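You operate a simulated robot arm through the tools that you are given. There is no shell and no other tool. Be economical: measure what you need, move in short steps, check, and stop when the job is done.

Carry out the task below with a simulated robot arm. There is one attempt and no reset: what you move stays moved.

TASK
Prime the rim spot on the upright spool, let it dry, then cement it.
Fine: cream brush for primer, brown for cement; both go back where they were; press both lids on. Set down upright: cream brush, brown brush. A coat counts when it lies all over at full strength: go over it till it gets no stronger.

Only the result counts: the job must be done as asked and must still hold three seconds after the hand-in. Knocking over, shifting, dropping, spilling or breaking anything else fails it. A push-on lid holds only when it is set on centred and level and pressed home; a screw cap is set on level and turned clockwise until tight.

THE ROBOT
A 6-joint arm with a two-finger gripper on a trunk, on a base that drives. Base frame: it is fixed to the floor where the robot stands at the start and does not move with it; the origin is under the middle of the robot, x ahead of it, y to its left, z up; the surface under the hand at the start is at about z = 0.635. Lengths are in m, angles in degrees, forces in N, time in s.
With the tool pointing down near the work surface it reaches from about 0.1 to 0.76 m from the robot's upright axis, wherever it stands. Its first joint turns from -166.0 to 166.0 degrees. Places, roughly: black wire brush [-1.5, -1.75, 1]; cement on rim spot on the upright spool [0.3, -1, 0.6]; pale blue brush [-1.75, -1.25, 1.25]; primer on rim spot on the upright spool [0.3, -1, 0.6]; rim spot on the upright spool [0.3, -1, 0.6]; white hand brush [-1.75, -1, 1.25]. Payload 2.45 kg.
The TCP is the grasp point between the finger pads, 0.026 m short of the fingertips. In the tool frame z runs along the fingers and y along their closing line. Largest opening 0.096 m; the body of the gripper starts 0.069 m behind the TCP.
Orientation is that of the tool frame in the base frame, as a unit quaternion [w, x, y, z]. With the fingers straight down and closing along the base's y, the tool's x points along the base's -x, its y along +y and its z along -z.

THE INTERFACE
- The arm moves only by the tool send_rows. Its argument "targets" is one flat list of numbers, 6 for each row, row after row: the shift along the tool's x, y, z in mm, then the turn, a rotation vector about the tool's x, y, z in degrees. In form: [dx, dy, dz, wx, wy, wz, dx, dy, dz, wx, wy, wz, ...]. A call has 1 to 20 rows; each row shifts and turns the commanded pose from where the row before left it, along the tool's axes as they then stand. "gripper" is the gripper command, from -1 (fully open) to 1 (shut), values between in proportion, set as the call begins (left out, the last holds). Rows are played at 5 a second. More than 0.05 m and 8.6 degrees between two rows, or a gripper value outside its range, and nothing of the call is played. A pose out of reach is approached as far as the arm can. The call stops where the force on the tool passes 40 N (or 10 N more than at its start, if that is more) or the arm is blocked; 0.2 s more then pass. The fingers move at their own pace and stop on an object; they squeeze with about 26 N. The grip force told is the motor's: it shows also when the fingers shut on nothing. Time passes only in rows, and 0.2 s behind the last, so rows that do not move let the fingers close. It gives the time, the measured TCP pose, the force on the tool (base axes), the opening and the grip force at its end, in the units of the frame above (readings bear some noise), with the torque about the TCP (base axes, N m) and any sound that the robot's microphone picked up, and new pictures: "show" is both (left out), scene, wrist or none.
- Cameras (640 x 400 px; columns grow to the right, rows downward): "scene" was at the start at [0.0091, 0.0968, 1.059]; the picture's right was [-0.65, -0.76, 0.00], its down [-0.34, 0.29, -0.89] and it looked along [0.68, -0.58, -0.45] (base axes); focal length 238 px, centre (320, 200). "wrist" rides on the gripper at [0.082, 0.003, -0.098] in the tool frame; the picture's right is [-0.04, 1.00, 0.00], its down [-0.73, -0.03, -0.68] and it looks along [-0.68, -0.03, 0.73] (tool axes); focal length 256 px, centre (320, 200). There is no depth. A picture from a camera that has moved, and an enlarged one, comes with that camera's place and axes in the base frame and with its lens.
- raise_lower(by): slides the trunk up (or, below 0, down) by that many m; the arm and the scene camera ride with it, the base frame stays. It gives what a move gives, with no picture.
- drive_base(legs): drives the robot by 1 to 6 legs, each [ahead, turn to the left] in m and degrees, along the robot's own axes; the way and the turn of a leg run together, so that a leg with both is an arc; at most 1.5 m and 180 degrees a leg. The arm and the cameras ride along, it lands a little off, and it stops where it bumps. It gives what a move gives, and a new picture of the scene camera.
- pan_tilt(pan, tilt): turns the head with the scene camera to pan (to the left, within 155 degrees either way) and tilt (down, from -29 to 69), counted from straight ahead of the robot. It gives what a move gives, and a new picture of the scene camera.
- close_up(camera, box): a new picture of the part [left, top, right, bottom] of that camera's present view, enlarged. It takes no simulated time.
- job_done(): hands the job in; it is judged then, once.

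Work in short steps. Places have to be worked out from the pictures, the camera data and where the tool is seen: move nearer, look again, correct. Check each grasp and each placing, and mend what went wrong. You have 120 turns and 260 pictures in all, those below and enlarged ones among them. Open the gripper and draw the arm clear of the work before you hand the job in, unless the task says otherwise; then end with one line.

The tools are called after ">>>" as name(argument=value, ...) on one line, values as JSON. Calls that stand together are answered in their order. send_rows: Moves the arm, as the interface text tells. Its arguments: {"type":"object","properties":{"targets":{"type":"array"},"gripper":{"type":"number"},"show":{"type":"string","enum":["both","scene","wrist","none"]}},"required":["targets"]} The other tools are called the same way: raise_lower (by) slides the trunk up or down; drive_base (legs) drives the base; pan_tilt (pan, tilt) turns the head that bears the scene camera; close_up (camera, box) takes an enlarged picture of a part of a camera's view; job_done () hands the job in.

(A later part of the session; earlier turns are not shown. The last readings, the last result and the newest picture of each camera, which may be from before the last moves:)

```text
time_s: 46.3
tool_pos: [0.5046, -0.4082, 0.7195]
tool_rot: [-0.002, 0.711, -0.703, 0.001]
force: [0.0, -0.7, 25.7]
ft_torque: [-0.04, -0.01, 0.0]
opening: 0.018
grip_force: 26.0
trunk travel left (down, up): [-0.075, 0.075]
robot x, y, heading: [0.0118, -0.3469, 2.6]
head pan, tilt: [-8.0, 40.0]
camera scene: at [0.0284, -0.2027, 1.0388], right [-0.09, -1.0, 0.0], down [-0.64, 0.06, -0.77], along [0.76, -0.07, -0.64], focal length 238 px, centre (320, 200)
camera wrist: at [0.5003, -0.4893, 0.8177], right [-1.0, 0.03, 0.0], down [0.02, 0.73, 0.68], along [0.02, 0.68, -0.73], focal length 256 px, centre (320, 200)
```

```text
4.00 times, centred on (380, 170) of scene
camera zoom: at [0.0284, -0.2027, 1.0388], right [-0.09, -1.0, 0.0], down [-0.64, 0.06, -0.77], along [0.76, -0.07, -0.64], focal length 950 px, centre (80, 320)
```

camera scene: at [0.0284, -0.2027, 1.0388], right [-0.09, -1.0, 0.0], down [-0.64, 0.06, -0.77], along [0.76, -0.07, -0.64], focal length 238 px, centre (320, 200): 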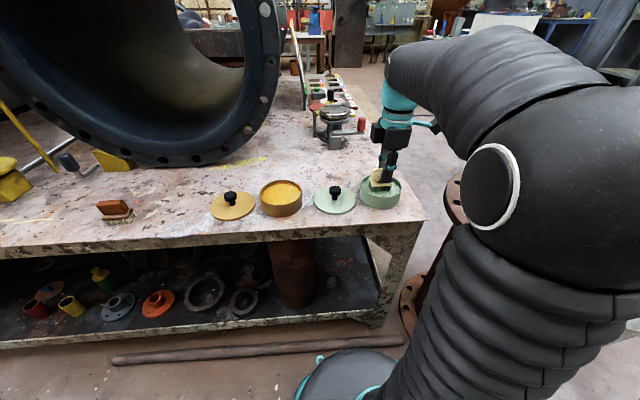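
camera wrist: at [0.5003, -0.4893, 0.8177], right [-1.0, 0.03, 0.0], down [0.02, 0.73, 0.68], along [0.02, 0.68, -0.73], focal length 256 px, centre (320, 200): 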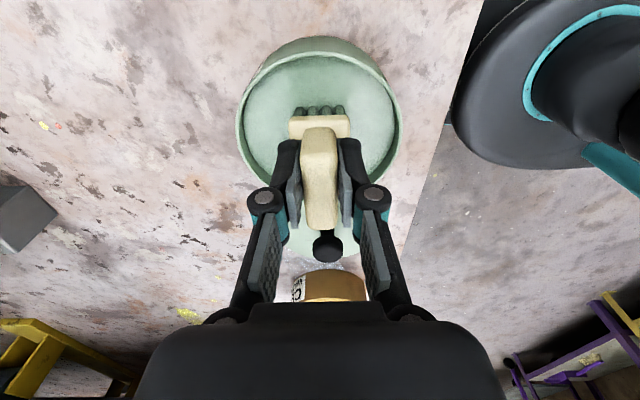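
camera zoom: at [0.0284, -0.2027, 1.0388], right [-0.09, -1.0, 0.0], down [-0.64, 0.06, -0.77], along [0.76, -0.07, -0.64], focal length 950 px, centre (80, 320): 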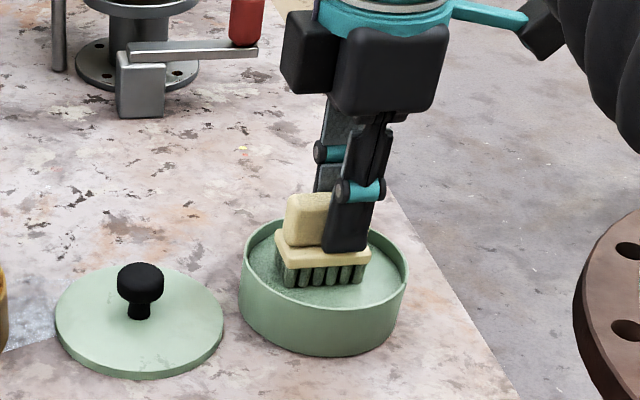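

Bristles are green with primer (pressed with ~26 N on the pad). I raise with the trunk (gives more reach too), then carry over to the spool and yaw ~29° to align with the patch.

>>> raise_lower(by=0.074)

>>> send_rows(targets=[40, 14, 1, 0, 0, 0, 40, 14, 1, 0, 0, 0, 40, 14, 1, 0, 0, 0, 40, 14, 1, 0, 0, 0, 40, 14, 1, 0, 0, 0, 40, 14, 1, 0, 0, 0, 40, 14, 1, 0, 0, 0, 40, 14, 1, 0, 0, 0, 40, 14, 1, 0, 0, 0, 40, 14, 1, 0, 0, 0, 40, 14, 1, 0, 0, 0, 40, 14, 1, 0, 0, 0, 0, 0, 0, 0, 0, 7.25, 0, 0, 0, 0, 0, 7.25, 0, 0, 0, 0, 0, 7.25, 0, 0, 0, 0, 0, 7.25], show="wrist")

>>> pan_tilt(pan=-65, tilt=35)

```text
time_s: 47.4
tool_pos: [0.5051, -0.4072, 0.7908]
tool_rot: [0.0, 0.711, -0.703, 0.0]
force: [-0.5, -0.4, -0.5]
ft_torque: [0.01, 0.01, 0.0]
opening: 0.0172
grip_force: 26.4
trunk travel left (down, up): [-0.149, 0.001]
robot x, y, heading: [0.0166, -0.3526, 2.9]
head pan, tilt: [-8.0, 40.0]
```

```text
time_s: 50.8
tool_pos: [0.3421, -0.8891, 0.7794]
tool_rot: [-0.001, -0.512, 0.859, 0.001]
force: [0.3, -0.2, -0.7]
ft_torque: [0.03, -0.01, 0.01]
opening: 0.0175
grip_force: 26.3
trunk travel left (down, up): [-0.149, 0.001]
robot x, y, heading: [0.0108, -0.3536, 2.6]
head pan, tilt: [-8.0, 40.0]
camera wrist: at [0.2994, -0.9601, 0.8774], right [-0.86, 0.51, 0.0], down [0.38, 0.63, 0.68], along [0.35, 0.58, -0.73], focal length 256 px, centre (320, 200)
```

wrist: 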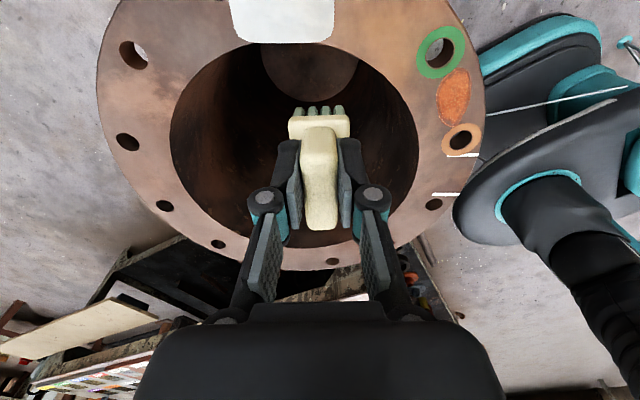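

```text
time_s: 52.1
tool_pos: [0.3423, -0.8897, 0.7799]
tool_rot: [0.0, -0.512, 0.859, -0.001]
force: [0.0, 0.3, -0.9]
ft_torque: [-0.01, -0.01, 0.0]
opening: 0.0174
grip_force: 25.7
trunk travel left (down, up): [-0.149, 0.001]
robot x, y, heading: [0.0068, -0.346, 2.8]
head pan, tilt: [-65.0, 35.0]
camera scene: at [-0.0144, -0.2732, 1.1199], right [-0.89, -0.46, 0.0], down [-0.27, 0.51, -0.82], along [0.38, -0.73, -0.57], focal length 238 px, centre (320, 200)
```

scene: 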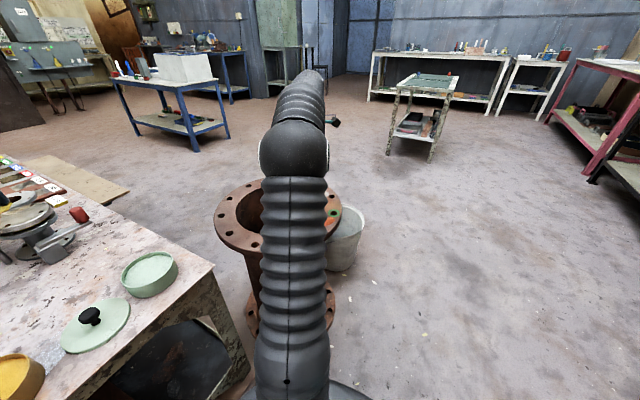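

The patch is aligned with the image now, centre estimated (0.344, −0.948). Shift the tool above it and look again.

>>> send_rows(targets=[25, -15, 0, 0, 0, 0, 25, -15, 0, 0, 0, 0], show="wrist")

>>> close_up(camera="wrist", box=[160, 0, 480, 200])

```text
time_s: 52.7
tool_pos: [0.3452, -0.9487, 0.7817]
tool_rot: [0.0, -0.512, 0.859, 0.001]
force: [-1.2, -0.2, -0.4]
ft_torque: [-0.02, 0.03, -0.01]
opening: 0.0175
grip_force: 25.4
trunk travel left (down, up): [-0.149, 0.001]
robot x, y, heading: [0.0134, -0.3505, 2.6]
head pan, tilt: [-65.0, 35.0]
camera wrist: at [0.3029, -1.0186, 0.8789], right [-0.86, 0.51, 0.0], down [0.37, 0.63, 0.68], along [0.35, 0.58, -0.73], focal length 256 px, centre (320, 200)
```

wrist: 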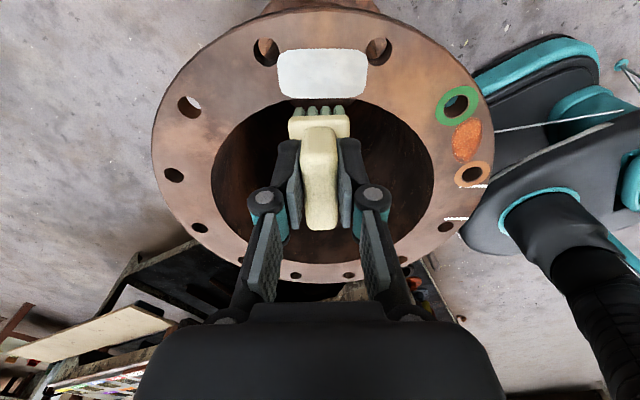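

```text
2.00 times, centred on (320, 100) of wrist
camera zoom: at [0.3029, -1.0186, 0.8789], right [-0.86, 0.51, 0.0], down [0.37, 0.63, 0.68], along [0.35, 0.58, -0.73], focal length 512 px, centre (320, 400)
```

zoom: 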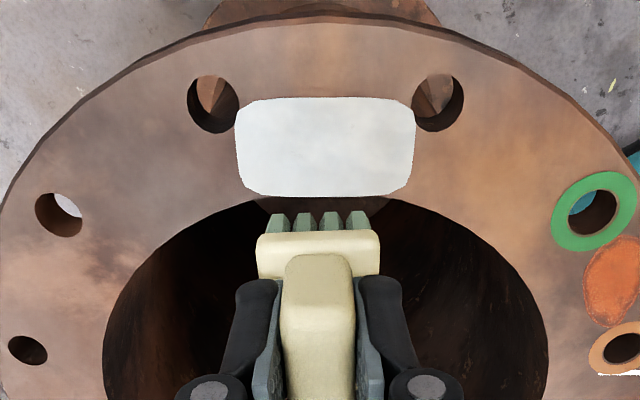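

Patch is ~0.084 tangential × 0.044 radial, centre ≈ (0.341, −0.951). Correct by a few mm and descend to just above contact.

>>> send_rows(targets=[4, 3, 25, 0, 0, 0, 0, 0, 25, 0, 0, 0, 0, 0, 20, 0, 0, 0, 0, 0, 10, 0, 0, 0], show="wrist")

```text
time_s: 53.7
tool_pos: [0.3414, -0.949, 0.7011]
tool_rot: [0.0, -0.511, 0.859, -0.001]
force: [0.4, 0.1, -1.0]
ft_torque: [-0.03, -0.02, -0.01]
opening: 0.0177
grip_force: 25.8
trunk travel left (down, up): [-0.149, 0.001]
robot x, y, heading: [0.0141, -0.3505, 2.9]
head pan, tilt: [-65.0, 35.0]
camera wrist: at [0.2979, -1.0203, 0.799], right [-0.86, 0.51, 0.0], down [0.37, 0.63, 0.68], along [0.35, 0.58, -0.73], focal length 256 px, centre (320, 200)
```

wrist: 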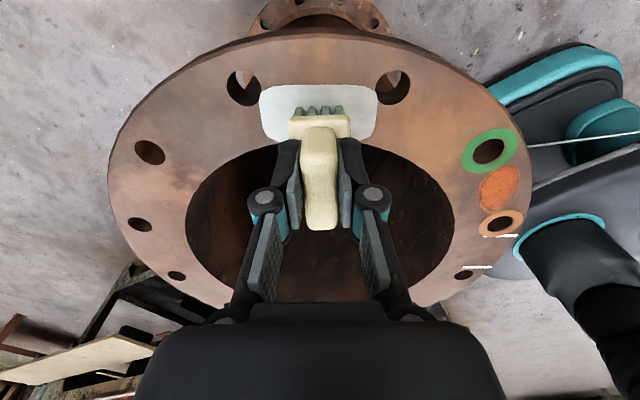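

Centred now. Lower slowly to contact.

>>> send_rows(targets=[0, 0, 6, 0, 0, 0, 0, 0, 4, 0, 0, 0, 0, 0, 3, 0, 0, 0, 0, 0, 2, 0, 0, 0], show="wrist")

```text
time_s: 54.7
tool_pos: [0.341, -0.95, 0.684]
tool_rot: [-0.001, -0.512, 0.859, -0.001]
force: [0.4, 0.6, -1.7]
ft_torque: [-0.03, -0.01, 0.0]
opening: 0.0176
grip_force: 25.9
trunk travel left (down, up): [-0.149, 0.001]
robot x, y, heading: [0.0144, -0.3471, 2.7]
head pan, tilt: [-65.0, 35.0]
camera wrist: at [0.2982, -1.0204, 0.7833], right [-0.86, 0.51, 0.0], down [0.37, 0.63, 0.68], along [0.35, 0.58, -0.73], focal length 256 px, centre (320, 200)
```

wrist: 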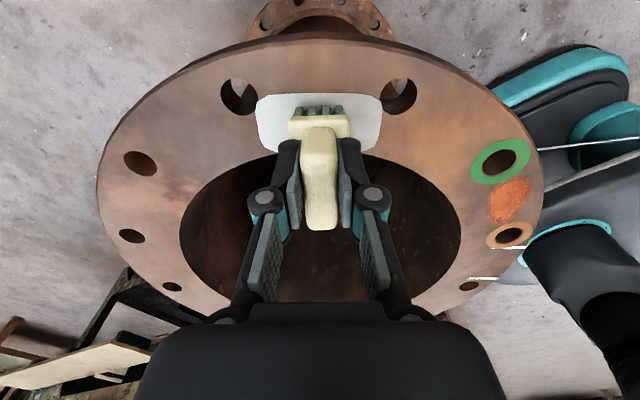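

Not yet touching. Continue down in 2 mm steps.

>>> send_rows(targets=[0, 0, 2, 0, 0, 0, 0, 0, 2, 0, 0, 0, 0, 0, 2, 0, 0, 0], show="none")

>>> send_rows(targets=[0, 0, 2, 0, 0, 0, 0, 0, 2, 0, 0, 0], show="wrist")

```text
time_s: 55.5
tool_pos: [0.3381, -0.948, 0.6786]
tool_rot: [0.0, -0.513, 0.858, 0.0]
force: [0.0, -0.5, -0.9]
ft_torque: [-0.01, -0.03, 0.0]
opening: 0.0173
grip_force: 26.1
trunk travel left (down, up): [-0.149, 0.001]
robot x, y, heading: [0.0077, -0.3495, 3.0]
head pan, tilt: [-65.0, 35.0]
```

```text
time_s: 56.1
tool_pos: [0.3412, -0.9501, 0.6749]
tool_rot: [-0.001, -0.513, 0.858, 0.0]
force: [-0.5, -0.1, -1.0]
ft_torque: [-0.01, 0.0, 0.0]
opening: 0.0175
grip_force: 26.6
trunk travel left (down, up): [-0.149, 0.001]
robot x, y, heading: [0.0142, -0.3508, 2.8]
head pan, tilt: [-65.0, 35.0]
camera wrist: at [0.2974, -1.0204, 0.7727], right [-0.86, 0.51, 0.0], down [0.37, 0.63, 0.68], along [0.35, 0.58, -0.73], focal length 256 px, centre (320, 200)
```

wrist: 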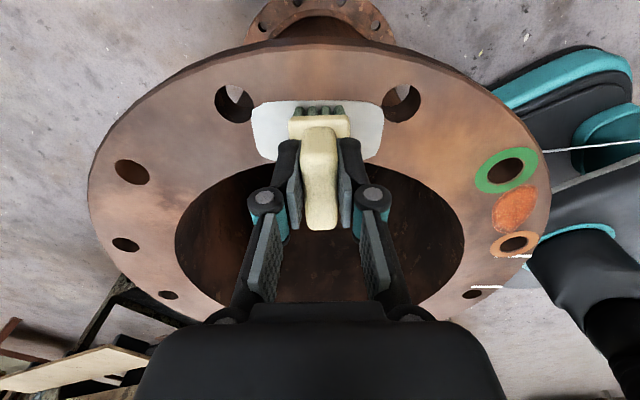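

Continue down.

>>> send_rows(targets=[0, 0, 2, 0, 0, 0, 0, 0, 2, 0, 0, 0, 0, 0, 2, 0, 0, 0], show="none")

>>> send_rows(targets=[0, 0, 2, 0, 0, 0, 0, 0, 2, 0, 0, 0], show="wrist")

```text
time_s: 56.9
tool_pos: [0.3391, -0.9496, 0.6712]
tool_rot: [-0.001, -0.511, 0.859, -0.002]
force: [0.6, -1.5, 27.6]
ft_torque: [-0.09, 0.05, 0.0]
opening: 0.018
grip_force: 25.6
trunk travel left (down, up): [-0.149, 0.001]
robot x, y, heading: [0.0111, -0.3514, 2.5]
head pan, tilt: [-65.0, 35.0]
```

```text
time_s: 57.3
tool_pos: [0.3401, -0.9502, 0.6727]
tool_rot: [0.0, -0.511, 0.859, -0.005]
force: [-2.2, 3.1, 14.5]
ft_torque: [0.38, 0.04, 0.0]
opening: 0.0172
grip_force: 26.0
trunk travel left (down, up): [-0.149, 0.001]
robot x, y, heading: [0.0132, -0.3501, 2.9]
head pan, tilt: [-65.0, 35.0]
stopped in row 2: the force on the tool passed its limit at 42 N (the readings are from after the stop); the commanded pose is now the measured one
camera wrist: at [0.2972, -1.0199, 0.7703], right [-0.86, 0.51, -0.01], down [0.37, 0.64, 0.67], along [0.35, 0.58, -0.74], focal length 256 px, centre (320, 200)
```

wrist: 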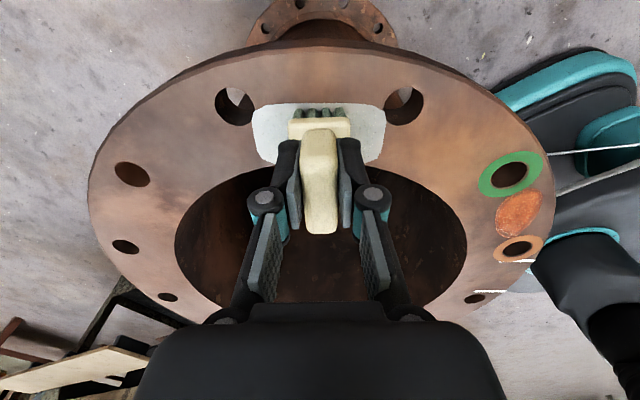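

Contact at TCP z≈0.672 with ~15 N (rim at z≈0.608), and the patch centre is ~6 mm further inward. I shift inward and stroke along the patch both ways.

>>> send_rows(targets=[-6, 0, 0, 0, 0, 0, 0, 10, 0, 0, 0, 0, 0, 10, 0, 0, 0, 0, 0, 10, 0, 0, 0, 0, 0, -10, 0, 0, 0, 0, 0, -10, 0, 0, 0, 0, 0, -10, 0, 0, 0, 0, 0, -10, 0, 0, 0, 0, 0, -10, 0, 0, 0, 0, 0, -10, 0, 0, 0, 0], show="wrist")

>>> close_up(camera="wrist", box=[200, 60, 440, 210])

```text
time_s: 59.5
tool_pos: [0.3687, -0.96, 0.6715]
tool_rot: [0.0, -0.512, 0.859, -0.004]
force: [-8.5, 4.5, 28.5]
ft_torque: [0.18, 0.27, 0.01]
opening: 0.0173
grip_force: 25.7
trunk travel left (down, up): [-0.149, 0.001]
robot x, y, heading: [0.0128, -0.3529, 2.6]
head pan, tilt: [-65.0, 35.0]
camera wrist: at [0.3254, -1.0289, 0.7701], right [-0.86, 0.51, -0.01], down [0.37, 0.64, 0.68], along [0.35, 0.58, -0.74], focal length 256 px, centre (320, 200)
```

wrist: 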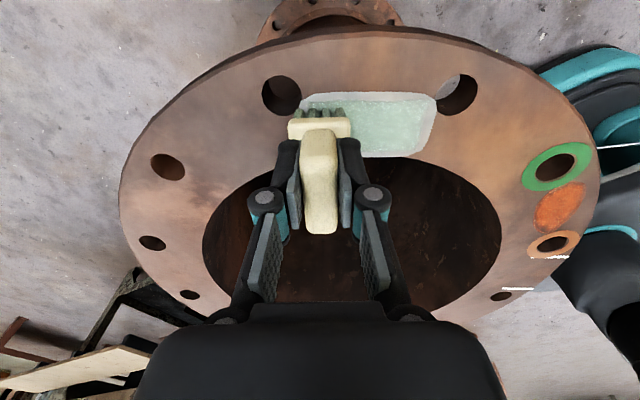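

```text
2.67 times, centred on (320, 135) of wrist
camera zoom: at [0.3254, -1.0289, 0.7701], right [-0.86, 0.51, -0.01], down [0.37, 0.64, 0.68], along [0.35, 0.58, -0.74], focal length 683 px, centre (320, 373)
```

zoom: 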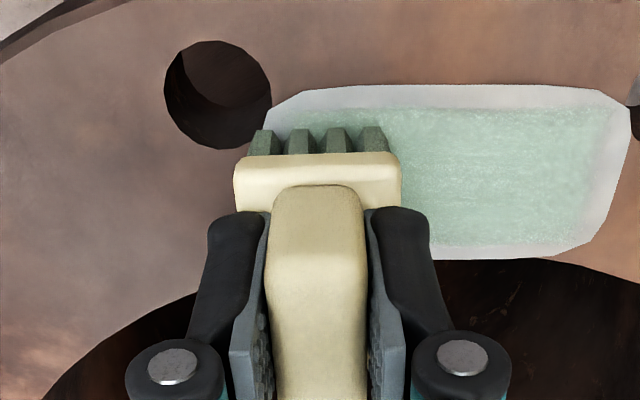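

Primer is going on. The outer and inner margins and right end are still bare; run strokes offset outward and then inward, reaching further right.

>>> send_rows(targets=[7, 0, -0.5, 0, 0, 0, 0, 9.5, 0, 0, 0, 0, 0, 9.5, 0, 0, 0, 0, 0, 9.5, 0, 0, 0, 0, 0, 9.5, 0, 0, 0, 0, 0, 9.5, 0, 0, 0, 0, 0, 9.5, 0, 0, 0, 0, 0, 10, 0, 0, 0, 0, -6, 0, 0, 0, 0, 0, -6, 0, 0, 0, 0, 0, 0, -9.5, 0, 0, 0, 0, 0, -9.5, 0, 0, 0, 0, 0, -9.5, 0, 0, 0, 0, 0, -9.5, 0, 0, 0, 0, 0, -9.5, 0, 0, 0, 0, 0, -9.5, 0, 0, 0, 0, 0, -10, 0, 0, 0, 0, 0, -4, 0, 0, 0, 0], show="wrist")

>>> close_up(camera="wrist", box=[200, 60, 440, 210])

```text
time_s: 63.3
tool_pos: [0.3744, -0.9555, 0.6717]
tool_rot: [-0.001, -0.512, 0.859, -0.005]
force: [-7.0, 2.4, 20.1]
ft_torque: [0.05, 0.33, -0.03]
opening: 0.0172
grip_force: 25.7
trunk travel left (down, up): [-0.149, 0.001]
robot x, y, heading: [0.0152, -0.3456, 2.8]
head pan, tilt: [-65.0, 35.0]
camera wrist: at [0.3314, -1.0263, 0.7701], right [-0.86, 0.51, -0.01], down [0.37, 0.64, 0.68], along [0.35, 0.58, -0.74], focal length 256 px, centre (320, 200)
```

wrist: 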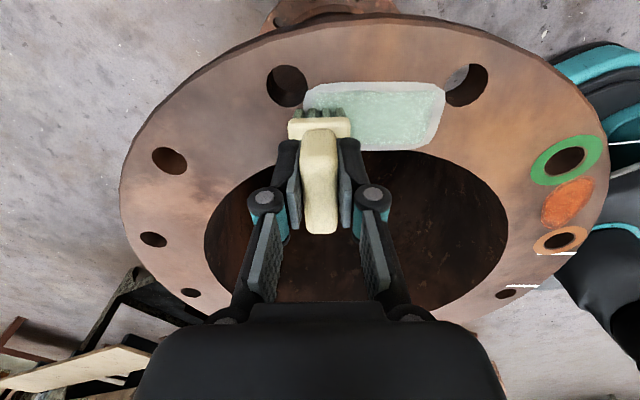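

```text
2.67 times, centred on (320, 135) of wrist
camera zoom: at [0.3314, -1.0263, 0.7701], right [-0.86, 0.51, -0.01], down [0.37, 0.64, 0.68], along [0.35, 0.58, -0.74], focal length 683 px, centre (320, 373)
```

zoom: 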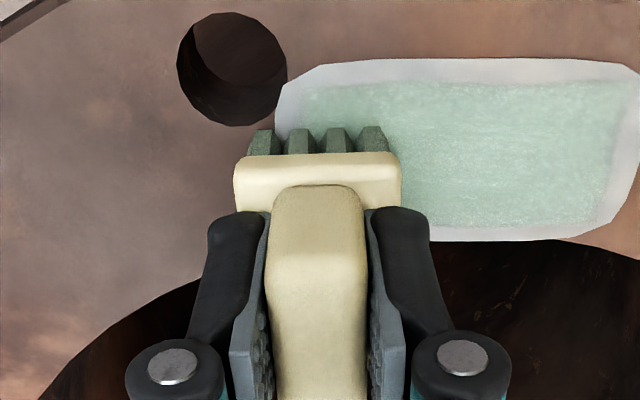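

Margins look unchanged, maybe the coat's edge is inset. I'll test with a stroke further outward and then more central passes, and watch the strength.

>>> send_rows(targets=[8, 2, 0, 0, 0, 0, 8, 0, 0, 0, 0, 0, 0, 9.5, 0, 0, 0, 0, 0, 9.5, 0, 0, 0, 0, 0, 9.5, 0, 0, 0, 0, 0, 9.5, 0, 0, 0, 0, 0, 9.5, 0, 0, 0, 0, 0, 9.5, 0, 0, 0, 0, 0, 10, 0, 0, 0, 0, 0, 6, 0, 0, 0, 0, -9, 0, 0, 0, 0, 0, 0, -9.5, 0, 0, 0, 0, 0, -9.5, 0, 0, 0, 0, 0, -9.5, 0, 0, 0, 0, 0, -9.5, 0, 0, 0, 0, 0, -9.5, 0, 0, 0, 0, 0, -9.5, 0, 0, 0, 0, 0, -10, 0, 0, 0, 0], show="wrist")

>>> close_up(camera="wrist", box=[200, 60, 480, 235])

```text
time_s: 67.1
tool_pos: [0.3636, -0.9569, 0.6715]
tool_rot: [-0.001, -0.512, 0.859, -0.004]
force: [-7.7, 4.4, 23.6]
ft_torque: [0.2, 0.35, -0.01]
opening: 0.017
grip_force: 25.7
trunk travel left (down, up): [-0.149, 0.001]
robot x, y, heading: [0.0089, -0.3474, 2.6]
head pan, tilt: [-65.0, 35.0]
camera wrist: at [0.3218, -1.0276, 0.77], right [-0.86, 0.51, -0.01], down [0.37, 0.64, 0.68], along [0.35, 0.58, -0.74], focal length 256 px, centre (320, 200)
```

wrist: 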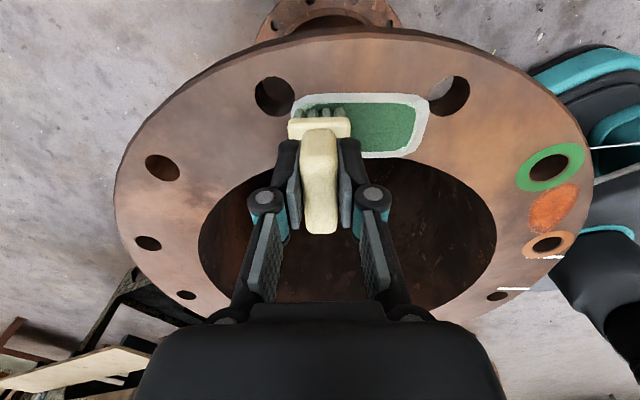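

```text
2.29 times, centred on (340, 148) of wrist
camera zoom: at [0.3218, -1.0276, 0.77], right [-0.86, 0.51, -0.01], down [0.37, 0.64, 0.68], along [0.35, 0.58, -0.74], focal length 585 px, centre (274, 320)
```

zoom: 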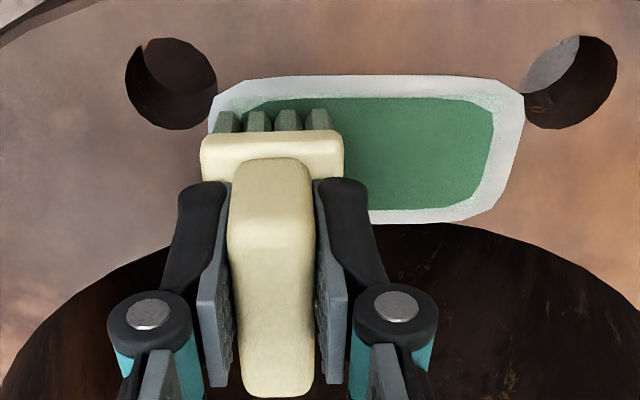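

The coat turned deep green. Lift a little to inspect all of it.

>>> send_rows(targets=[0, 0, -20, 0, 0, 0, -30, 15, -20, 0, 0, 0, -35, 15, 0, 0, 0, 0], show="wrist")

>>> close_up(camera="wrist", box=[220, 0, 440, 110])

```text
time_s: 67.9
tool_pos: [0.3697, -0.8886, 0.7089]
tool_rot: [0.0, -0.513, 0.858, -0.003]
force: [-0.7, -0.6, -1.1]
ft_torque: [0.02, -0.01, -0.01]
opening: 0.0174
grip_force: 25.9
trunk travel left (down, up): [-0.149, 0.001]
robot x, y, heading: [0.0167, -0.349, 2.5]
head pan, tilt: [-65.0, 35.0]
camera wrist: at [0.3268, -0.9587, 0.8073], right [-0.86, 0.51, 0.0], down [0.37, 0.64, 0.68], along [0.35, 0.58, -0.74], focal length 256 px, centre (320, 200)
```

wrist: 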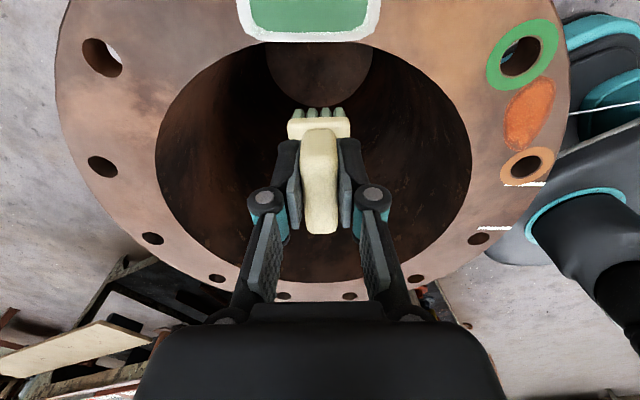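

```text
2.91 times, centred on (330, 55) of wrist
camera zoom: at [0.3268, -0.9587, 0.8073], right [-0.86, 0.51, 0.0], down [0.37, 0.64, 0.68], along [0.35, 0.58, -0.74], focal length 745 px, centre (291, 622)
```

zoom: 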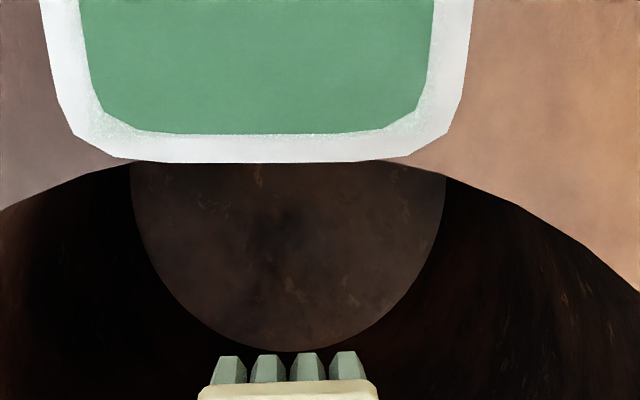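

Uniform mid-green with a soft inset border. I'll make one more set of passes to check it gets no stronger.

>>> send_rows(targets=[35, -15, 0, 0, 0, 0, 30, -15, 20, 0, 0, 0, 0, 0, 20, 0, 0, 0, 0, 10, 0, 0, 0, 0, 0, 10, 0, 0, 0, 0, 0, 10, 0, 0, 0, 0, 0, 10, 0, 0, 0, 0, 0, 10, 0, 0, 0, 0, 0, 10, 0, 0, 0, 0, 0, 10, 0, 0, 0, 0, 8, 0, 0, 0, 0, 0, 0, -10, 0, 0, 0, 0, 0, -10, 0, 0, 0, 0, 0, -10, 0, 0, 0, 0, 0, -10, 0, 0, 0, 0, 0, -10, 0, 0, 0, 0, 0, -10, 0, 0, 0, 0, 0, -10, 0, 0, 0, 0], show="none")

>>> send_rows(targets=[-8, 0, 0, 0, 0, 0, -7, 0, 0, 0, 0, 0, 0, 10, 0, 0, 0, 0, 0, 10, 0, 0, 0, 0, 0, 10, 0, 0, 0, 0, 0, 10, 0, 0, 0, 0, 0, 10, 0, 0, 0, 0, 0, 10, 0, 0, 0, 0, 0, 10, 0, 0, 0, 0, 0, -15, -20, 0, 0, 0, -23, -30, -20, 0, 0, 0, -35, 0, 0, 0, 0, 0], show="wrist")

>>> close_up(camera="wrist", box=[220, 0, 440, 110])

```text
time_s: 71.7
tool_pos: [0.3611, -0.966, 0.6722]
tool_rot: [-0.001, -0.512, 0.859, -0.004]
force: [-6.6, 3.5, 22.2]
ft_torque: [0.16, 0.3, 0.02]
opening: 0.0176
grip_force: 25.5
trunk travel left (down, up): [-0.149, 0.001]
robot x, y, heading: [0.0098, -0.3524, 2.5]
head pan, tilt: [-65.0, 35.0]
```

```text
time_s: 74.3
tool_pos: [0.3758, -0.8892, 0.7065]
tool_rot: [-0.001, -0.512, 0.859, -0.003]
force: [-0.7, -0.4, -1.3]
ft_torque: [-0.02, -0.03, 0.01]
opening: 0.0177
grip_force: 25.4
trunk travel left (down, up): [-0.149, 0.001]
robot x, y, heading: [0.0101, -0.3508, 2.8]
head pan, tilt: [-65.0, 35.0]
camera wrist: at [0.3321, -0.9589, 0.8047], right [-0.86, 0.51, 0.0], down [0.37, 0.63, 0.68], along [0.35, 0.58, -0.74], focal length 256 px, centre (320, 200)
```

wrist: 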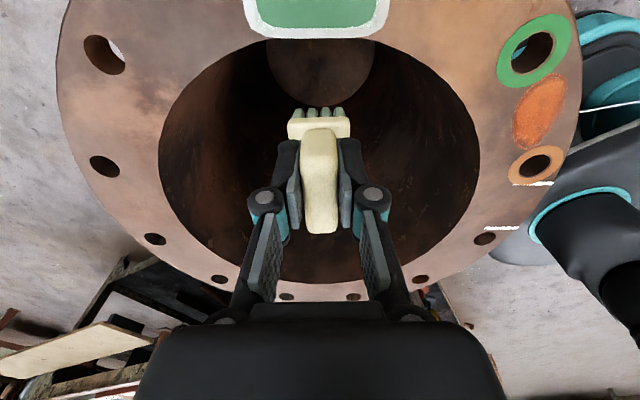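

```text
2.91 times, centred on (330, 55) of wrist
camera zoom: at [0.3321, -0.9589, 0.8047], right [-0.86, 0.51, 0.0], down [0.37, 0.63, 0.68], along [0.35, 0.58, -0.74], focal length 745 px, centre (291, 622)
```

zoom: 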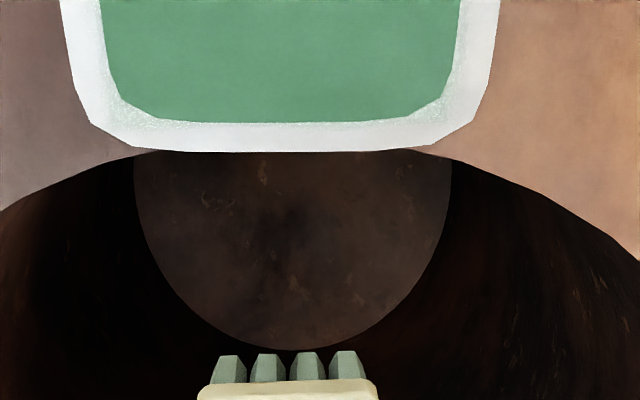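

Unchanged, so the primer coat is at full strength. Now take the cream brush back: lift, undo the yaw and head to its place.

>>> send_rows(targets=[0, 0, -31, 0, 0, 0, 0, 0, -31, 0, 0, 0, 0, 0, -31, 0, 0, 0, 0, 0, 0, 0, 0, -7.25, 0, 0, 0, 0, 0, -7.25, 0, 0, 0, 0, 0, -7.25, 0, 0, 0, 0, 0, -7.25, -45, -5.2, 0, 0, 0, 0, -45, -5.2, 0, 0, 0, 0, -45, -5.2, 0, 0, 0, 0, -45, -5.2, 0, 0, 0, 0, -45, -5.2, 0, 0, 0, 0, -45, -5.2, 0, 0, 0, 0, -45, -5.2, 0, 0, 0, 0, -45, -5.2, 0, 0, 0, 0, -45, -5.2, 0, 0, 0, 0, -45, -5.2, 0, 0, 0, 0, -45, -5.2, 0, 0, 0, 0, -45, -5.2, 0, 0, 0, 0], show="none")

>>> send_rows(targets=[-45, -5.2, 0, 0, 0, 0, -45, -5.2, 0, 0, 0, 0, -45, -5.2, 0, 0, 0, 0, -45, -5.2, 0, 0, 0, 0, -45, -5.2, 0, 0, 0, 0, -45, -5.2, 0, 0, 0, 0, -45, -5.2, 0, 0, 0, 0, -45, -5.2, 0, 0, 0, 0, -45, -5.2, 0, 0, 0, 0, -45, -5.2, 0, 0, 0, 0], show="wrist")

>>> pan_tilt(pan=42, tilt=38)

```text
time_s: 78.3
tool_pos: [0.4299, -0.3474, 0.8012]
tool_rot: [0.003, 0.711, -0.704, 0.003]
force: [0.7, -0.4, -1.3]
ft_torque: [0.02, -0.04, -0.03]
opening: 0.0175
grip_force: 26.1
trunk travel left (down, up): [-0.149, 0.001]
robot x, y, heading: [0.0111, -0.3501, 2.5]
head pan, tilt: [-65.0, 35.0]
```

```text
time_s: 80.5
tool_pos: [0.475, 0.1024, 0.7988]
tool_rot: [0.001, 0.711, -0.703, 0.003]
force: [0.0, -0.5, -0.5]
ft_torque: [0.03, -0.04, 0.02]
opening: 0.0172
grip_force: 25.6
trunk travel left (down, up): [-0.149, 0.001]
robot x, y, heading: [0.0137, -0.3466, 2.8]
head pan, tilt: [-65.0, 35.0]
camera wrist: at [0.4716, 0.0207, 0.8963], right [-1.0, 0.03, 0.0], down [0.02, 0.74, 0.67], along [0.02, 0.67, -0.74], focal length 256 px, centre (320, 200)
```

wrist: 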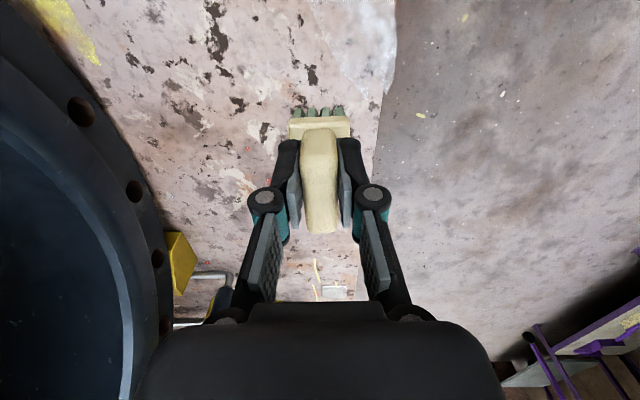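

```text
time_s: 82.4
tool_pos: [0.4757, 0.1016, 0.7965]
tool_rot: [0.001, 0.711, -0.703, 0.004]
force: [0.0, 0.0, -1.2]
ft_torque: [0.0, 0.02, -0.02]
opening: 0.0173
grip_force: 25.9
trunk travel left (down, up): [-0.149, 0.001]
robot x, y, heading: [0.0089, -0.3487, 2.7]
head pan, tilt: [42.0, 38.0]
camera scene: at [0.0061, -0.1339, 1.1152], right [0.7, -0.71, 0.0], down [-0.44, -0.43, -0.79], along [0.56, 0.55, -0.62], focal length 238 px, centre (320, 200)
```

scene: 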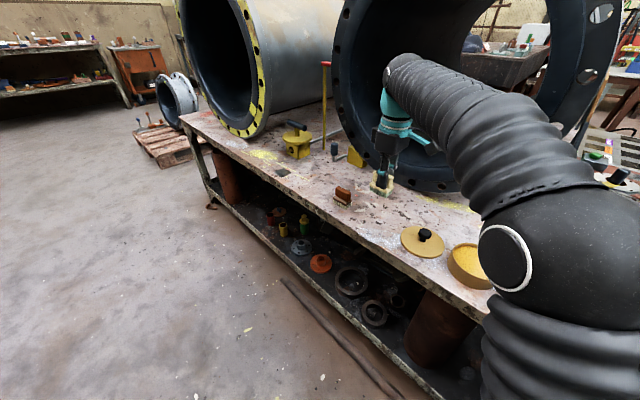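

Correct by (+3.5, +4.5) mm and lower to just above the table.

>>> send_rows(targets=[-4.5, -3.5, 30, 0, 0, 0, 0, 0, 30, 0, 0, 0, 0, 0, 24, 0, 0, 0, 0, 0, 6, 0, 0, 0], show="wrist")

>>> send_rows(targets=[0, 0, 3, 0, 0, 0, 0, 0, 2, 0, 0, 0], show="none")

>>> close_up(camera="scene", box=[320, 130, 440, 220])

```text
time_s: 83.4
tool_pos: [0.4818, 0.1046, 0.7061]
tool_rot: [0.002, 0.711, -0.704, 0.003]
force: [0.7, 0.1, -1.3]
ft_torque: [0.0, 0.02, 0.0]
opening: 0.0173
grip_force: 25.6
trunk travel left (down, up): [-0.149, 0.001]
robot x, y, heading: [0.0135, -0.3507, 2.5]
head pan, tilt: [42.0, 38.0]
camera wrist: at [0.4769, 0.0243, 0.8042], right [-1.0, 0.03, 0.0], down [0.02, 0.74, 0.67], along [0.02, 0.67, -0.74], focal length 256 px, centre (320, 200)
```

wrist: 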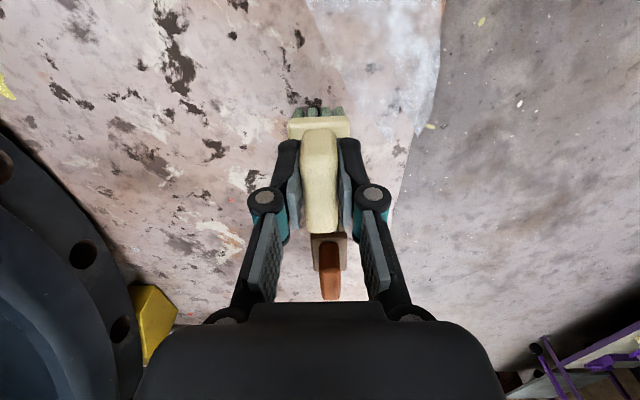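

```text
time_s: 84.0
tool_pos: [0.4806, 0.1056, 0.7028]
tool_rot: [0.002, 0.711, -0.703, 0.003]
force: [-0.5, -0.5, -0.4]
ft_torque: [-0.02, -0.01, -0.01]
opening: 0.0173
grip_force: 26.1
trunk travel left (down, up): [-0.149, 0.001]
robot x, y, heading: [0.0079, -0.351, 2.8]
head pan, tilt: [42.0, 38.0]
```

```text
4.44 times, centred on (380, 175) of scene
camera zoom: at [0.0061, -0.1339, 1.1152], right [0.7, -0.71, 0.0], down [-0.44, -0.43, -0.79], along [0.56, 0.55, -0.62], focal length 1055 px, centre (53, 311)
```

zoom: 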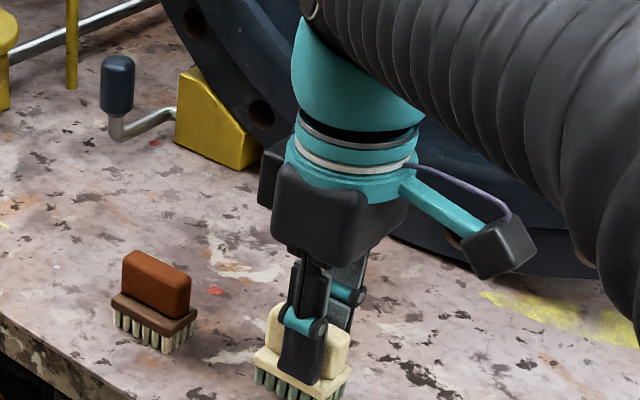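

Lower further until contact.

>>> send_rows(targets=[-0.5, 1, 2, 0, 0, 0, 0, 0, 1.5, 0, 0, 0], show="none")

>>> send_rows(targets=[0, 0, 1, 0, 0, 0, 0, 0, 1, 0, 0, 0], show="none")

```text
time_s: 84.6
tool_pos: [0.4804, 0.1064, 0.6982]
tool_rot: [0.002, 0.711, -0.703, 0.004]
force: [-0.3, 0.2, -1.1]
ft_torque: [-0.02, -0.02, 0.01]
opening: 0.0176
grip_force: 25.3
trunk travel left (down, up): [-0.149, 0.001]
robot x, y, heading: [0.0119, -0.3468, 2.6]
head pan, tilt: [42.0, 38.0]
```

```text
time_s: 85.2
tool_pos: [0.4792, 0.1071, 0.6966]
tool_rot: [0.001, 0.711, -0.703, 0.004]
force: [0.7, 0.3, -1.5]
ft_torque: [-0.01, -0.02, 0.0]
opening: 0.0174
grip_force: 26.0
trunk travel left (down, up): [-0.149, 0.001]
robot x, y, heading: [0.007, -0.3488, 2.9]
head pan, tilt: [42.0, 38.0]
```

Still free; the brush slid up in the grip a little. Continue by 1 mm.

>>> send_rows(targets=[0, 0, 1, 0, 0, 0, 0, 0, 1, 0, 0, 0], show="none")

>>> send_rows(targets=[0, 0, 1, 0, 0, 0], show="none")

>>> close_up(camera="scene", box=[340, 160, 430, 220])

```text
time_s: 85.8
tool_pos: [0.4799, 0.1074, 0.6944]
tool_rot: [0.002, 0.711, -0.703, 0.004]
force: [1.2, 0.1, -0.4]
ft_torque: [0.0, 0.04, -0.01]
opening: 0.0174
grip_force: 25.6
trunk travel left (down, up): [-0.149, 0.001]
robot x, y, heading: [0.0113, -0.3488, 2.6]
head pan, tilt: [42.0, 38.0]
```

```text
time_s: 86.2
tool_pos: [0.4786, 0.1075, 0.693]
tool_rot: [0.002, 0.711, -0.703, 0.003]
force: [0.4, 0.5, -0.8]
ft_torque: [0.01, 0.01, 0.0]
opening: 0.0173
grip_force: 25.9
trunk travel left (down, up): [-0.149, 0.001]
robot x, y, heading: [0.0131, -0.3514, 2.5]
head pan, tilt: [42.0, 38.0]
```

```text
6.67 times, centred on (385, 190) of scene
camera zoom: at [0.0061, -0.1339, 1.1152], right [0.7, -0.71, 0.0], down [-0.44, -0.43, -0.79], along [0.56, 0.55, -0.62], focal length 1583 px, centre (-113, 267)
```

zoom: 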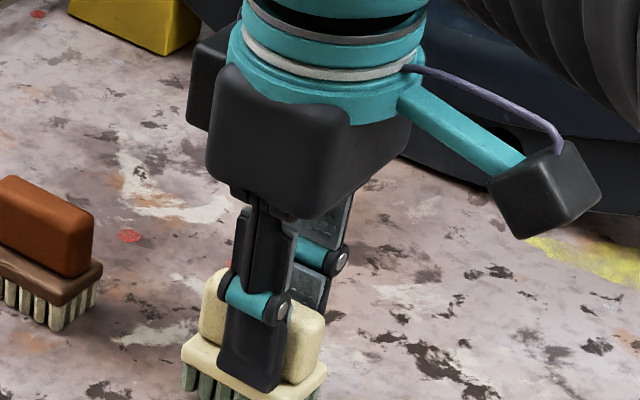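

Fingertips now rest right at the block; keep lowering with 1–2 mm steps.

>>> send_rows(targets=[0, 0, 1, 0, 0, 0, 0, 0, 1, 0, 0, 0], show="none")

>>> send_rows(targets=[0, 0, 1, 0, 0, 0], show="wrist")

>>> close_up(camera="scene", box=[350, 170, 430, 230])

```text
time_s: 86.8
tool_pos: [0.4805, 0.1072, 0.6923]
tool_rot: [0.002, 0.712, -0.703, 0.004]
force: [-0.8, -0.3, -0.7]
ft_torque: [0.02, 0.02, 0.0]
opening: 0.0173
grip_force: 25.8
trunk travel left (down, up): [-0.149, 0.001]
robot x, y, heading: [0.0141, -0.3496, 2.9]
head pan, tilt: [42.0, 38.0]
```

```text
time_s: 87.2
tool_pos: [0.4802, 0.1064, 0.6905]
tool_rot: [0.002, 0.71, -0.704, 0.003]
force: [-0.3, -0.5, -1.1]
ft_torque: [-0.01, -0.02, 0.0]
opening: 0.0174
grip_force: 26.0
trunk travel left (down, up): [-0.149, 0.001]
robot x, y, heading: [0.0117, -0.3468, 2.7]
head pan, tilt: [42.0, 38.0]
camera wrist: at [0.4767, 0.025, 0.7897], right [-1.0, 0.03, 0.0], down [0.02, 0.74, 0.67], along [0.02, 0.67, -0.74], focal length 256 px, centre (320, 200)
```

wrist: 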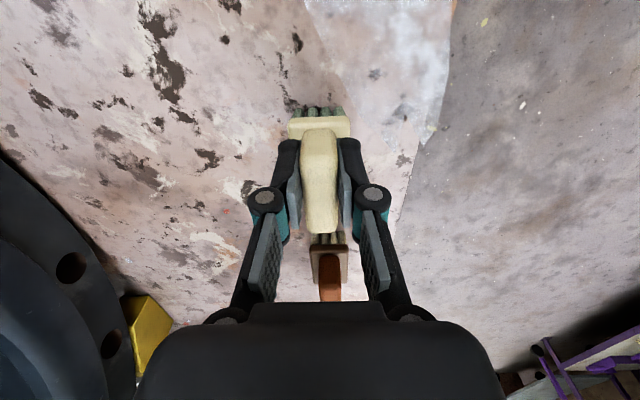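

```text
6.67 times, centred on (390, 200) of scene
camera zoom: at [0.0061, -0.1339, 1.1152], right [0.7, -0.71, 0.0], down [-0.44, -0.43, -0.79], along [0.56, 0.55, -0.62], focal length 1583 px, centre (-147, 200)
```

zoom: 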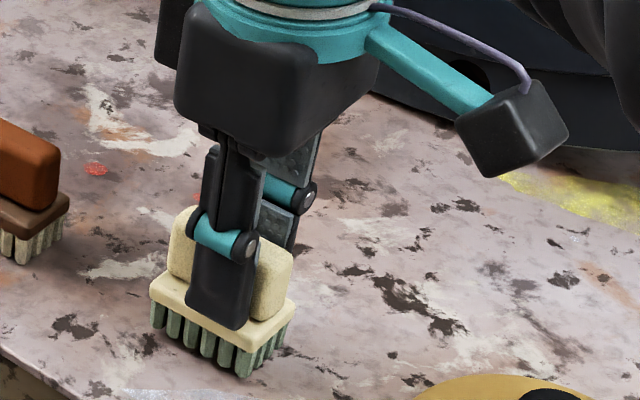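

Nearly on the table. A few more 1.5 mm steps.

>>> send_rows(targets=[0, 0, 1.5, 0, 0, 0, 0, 0, 1, 0, 0, 0], show="none")

>>> send_rows(targets=[0, 0, 1, 0, 0, 0, 0, 0, 0, 0, 0, 0], show="none")

>>> close_up(camera="scene", box=[350, 170, 430, 230])

```text
time_s: 87.8
tool_pos: [0.4791, 0.1069, 0.6884]
tool_rot: [0.002, 0.711, -0.703, 0.002]
force: [-0.5, -1.0, -0.8]
ft_torque: [0.0, 0.0, -0.06]
opening: 0.0176
grip_force: 26.3
trunk travel left (down, up): [-0.149, 0.001]
robot x, y, heading: [0.0096, -0.3496, 2.8]
head pan, tilt: [42.0, 38.0]
```

```text
time_s: 88.4
tool_pos: [0.4798, 0.1056, 0.6879]
tool_rot: [0.003, 0.711, -0.703, 0.003]
force: [-0.7, 0.1, -1.9]
ft_torque: [-0.02, 0.02, 0.0]
opening: 0.0173
grip_force: 25.8
trunk travel left (down, up): [-0.149, 0.001]
robot x, y, heading: [0.0133, -0.348, 2.5]
head pan, tilt: [42.0, 38.0]
```

```text
6.67 times, centred on (390, 200) of scene
camera zoom: at [0.0061, -0.1339, 1.1152], right [0.7, -0.71, 0.0], down [-0.44, -0.43, -0.79], along [0.56, 0.55, -0.62], focal length 1583 px, centre (-147, 200)
```

zoom: 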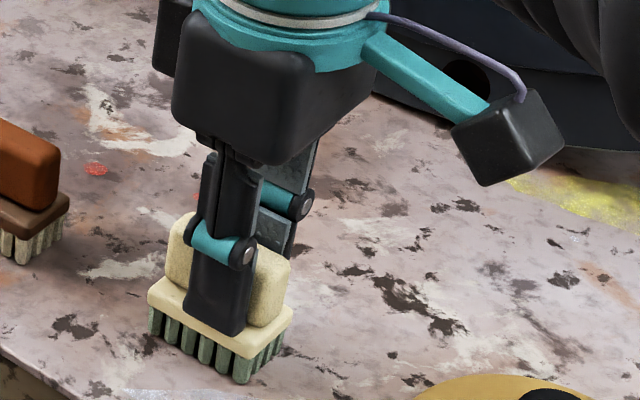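

Continue to feel the table.

>>> send_rows(targets=[0, 0, 1.5, 0, 0, 0, 0, 0, 0, 0, 0, 0], show="none")

>>> send_rows(targets=[0, 0, 1.5, 0, 0, 0, 0, 0, 0, 0, 0, 0], show="none")

>>> send_rows(targets=[0, 0, 1, 0, 0, 0, 0, 0, 0, 0, 0, 0], show="none")

>>> close_up(camera="scene", box=[350, 170, 430, 230])

```text
time_s: 89.0
tool_pos: [0.4808, 0.1059, 0.6868]
tool_rot: [0.001, 0.711, -0.703, 0.004]
force: [1.0, 0.4, 6.4]
ft_torque: [0.22, 0.05, 0.01]
opening: 0.0176
grip_force: 26.3
trunk travel left (down, up): [-0.149, 0.001]
robot x, y, heading: [0.0108, -0.3499, 2.4]
head pan, tilt: [42.0, 38.0]
```

```text
time_s: 89.6
tool_pos: [0.4793, 0.1059, 0.6882]
tool_rot: [0.0, 0.711, -0.703, 0.003]
force: [3.3, 3.3, 19.6]
ft_torque: [0.42, -0.07, -0.04]
opening: 0.0175
grip_force: 26.0
trunk travel left (down, up): [-0.149, 0.001]
robot x, y, heading: [0.009, -0.3479, 2.9]
head pan, tilt: [42.0, 38.0]
```

```text
time_s: 90.2
tool_pos: [0.4811, 0.1072, 0.6877]
tool_rot: [-0.002, 0.711, -0.703, 0.003]
force: [8.4, 9.0, 35.4]
ft_torque: [0.37, -0.13, -0.06]
opening: 0.0172
grip_force: 26.6
trunk travel left (down, up): [-0.149, 0.001]
robot x, y, heading: [0.0128, -0.3483, 3.0]
head pan, tilt: [42.0, 38.0]
```

```text
6.67 times, centred on (390, 200) of scene
camera zoom: at [0.0052, -0.1349, 1.1158], right [0.7, -0.71, 0.0], down [-0.44, -0.43, -0.79], along [0.56, 0.55, -0.61], focal length 1583 px, centre (-147, 200)
```

zoom: 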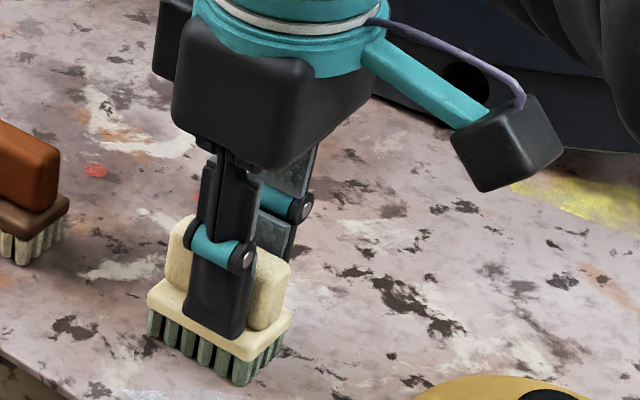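

Firm contact at z≈0.688. Relieve the pressure (3 mm up), open, and rise.

>>> send_rows(targets=[0, 0, -3, 0, 0, 0, 0, 0, 0, 0, 0, 0], show="none")

>>> send_rows(targets=[0, 0, 0, 0, 0, 0, 0, 0, 0, 0, 0, 0, 0, 0, 0, 0, 0, 0], gripper=-0.3, show="none")

>>> send_rows(targets=[0, 0, -20, 0, 0, 0, 0, 0, -30, 0, 0, 0], show="both")

>>> close_up(camera="scene", box=[330, 160, 430, 230])

```text
time_s: 90.8
tool_pos: [0.4803, 0.1052, 0.6877]
tool_rot: [0.001, 0.711, -0.703, 0.003]
force: [5.8, 5.7, 23.1]
ft_torque: [0.8, -0.14, -0.14]
opening: 0.0176
grip_force: 26.0
trunk travel left (down, up): [-0.149, 0.001]
robot x, y, heading: [0.0116, -0.3506, 3.0]
head pan, tilt: [42.0, 38.0]
```

```text
time_s: 91.6
tool_pos: [0.4793, 0.106, 0.6865]
tool_rot: [0.002, 0.71, -0.704, 0.003]
force: [-0.2, 1.0, -0.8]
ft_torque: [0.0, 0.04, 0.01]
opening: 0.0624
grip_force: 0.0
trunk travel left (down, up): [-0.149, 0.001]
robot x, y, heading: [0.01, -0.3495, 2.7]
head pan, tilt: [42.0, 38.0]
```

```text
time_s: 92.2
tool_pos: [0.4793, 0.1066, 0.7358]
tool_rot: [0.003, 0.711, -0.704, 0.004]
force: [0.1, -0.6, 0.0]
ft_torque: [-0.01, 0.01, -0.01]
opening: 0.0625
grip_force: 0.1
trunk travel left (down, up): [-0.149, 0.001]
robot x, y, heading: [0.0093, -0.3469, 2.6]
head pan, tilt: [42.0, 38.0]
camera scene: at [0.0062, -0.1338, 1.1152], right [0.7, -0.71, 0.0], down [-0.44, -0.43, -0.79], along [0.56, 0.55, -0.62], focal length 238 px, centre (320, 200)
camera wrist: at [0.4766, 0.0246, 0.8351], right [-1.0, 0.03, 0.0], down [0.02, 0.74, 0.67], along [0.02, 0.67, -0.74], focal length 256 px, centre (320, 200)
```

scene: 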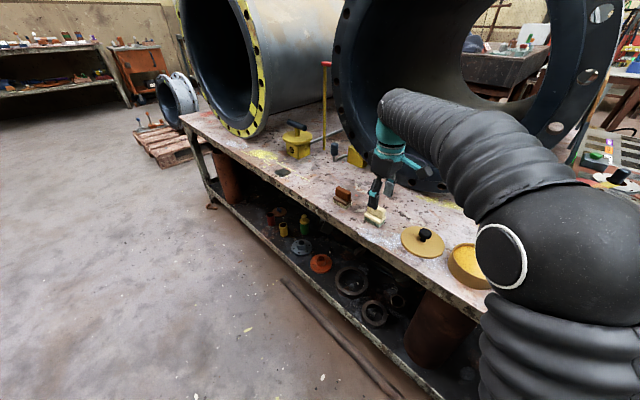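
wrist: 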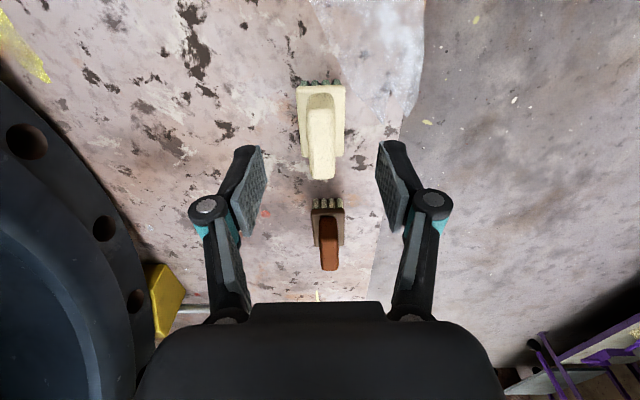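

```text
5.71 times, centred on (380, 195) of scene
camera zoom: at [0.0062, -0.1338, 1.1152], right [0.7, -0.71, 0.0], down [-0.44, -0.43, -0.79], along [0.56, 0.55, -0.62], focal length 1357 px, centre (-23, 229)
```

zoom: 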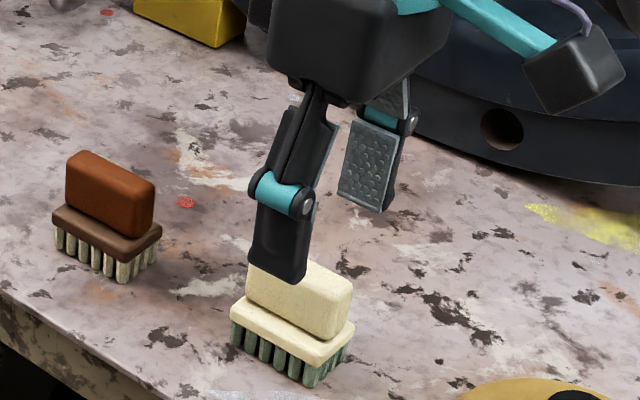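

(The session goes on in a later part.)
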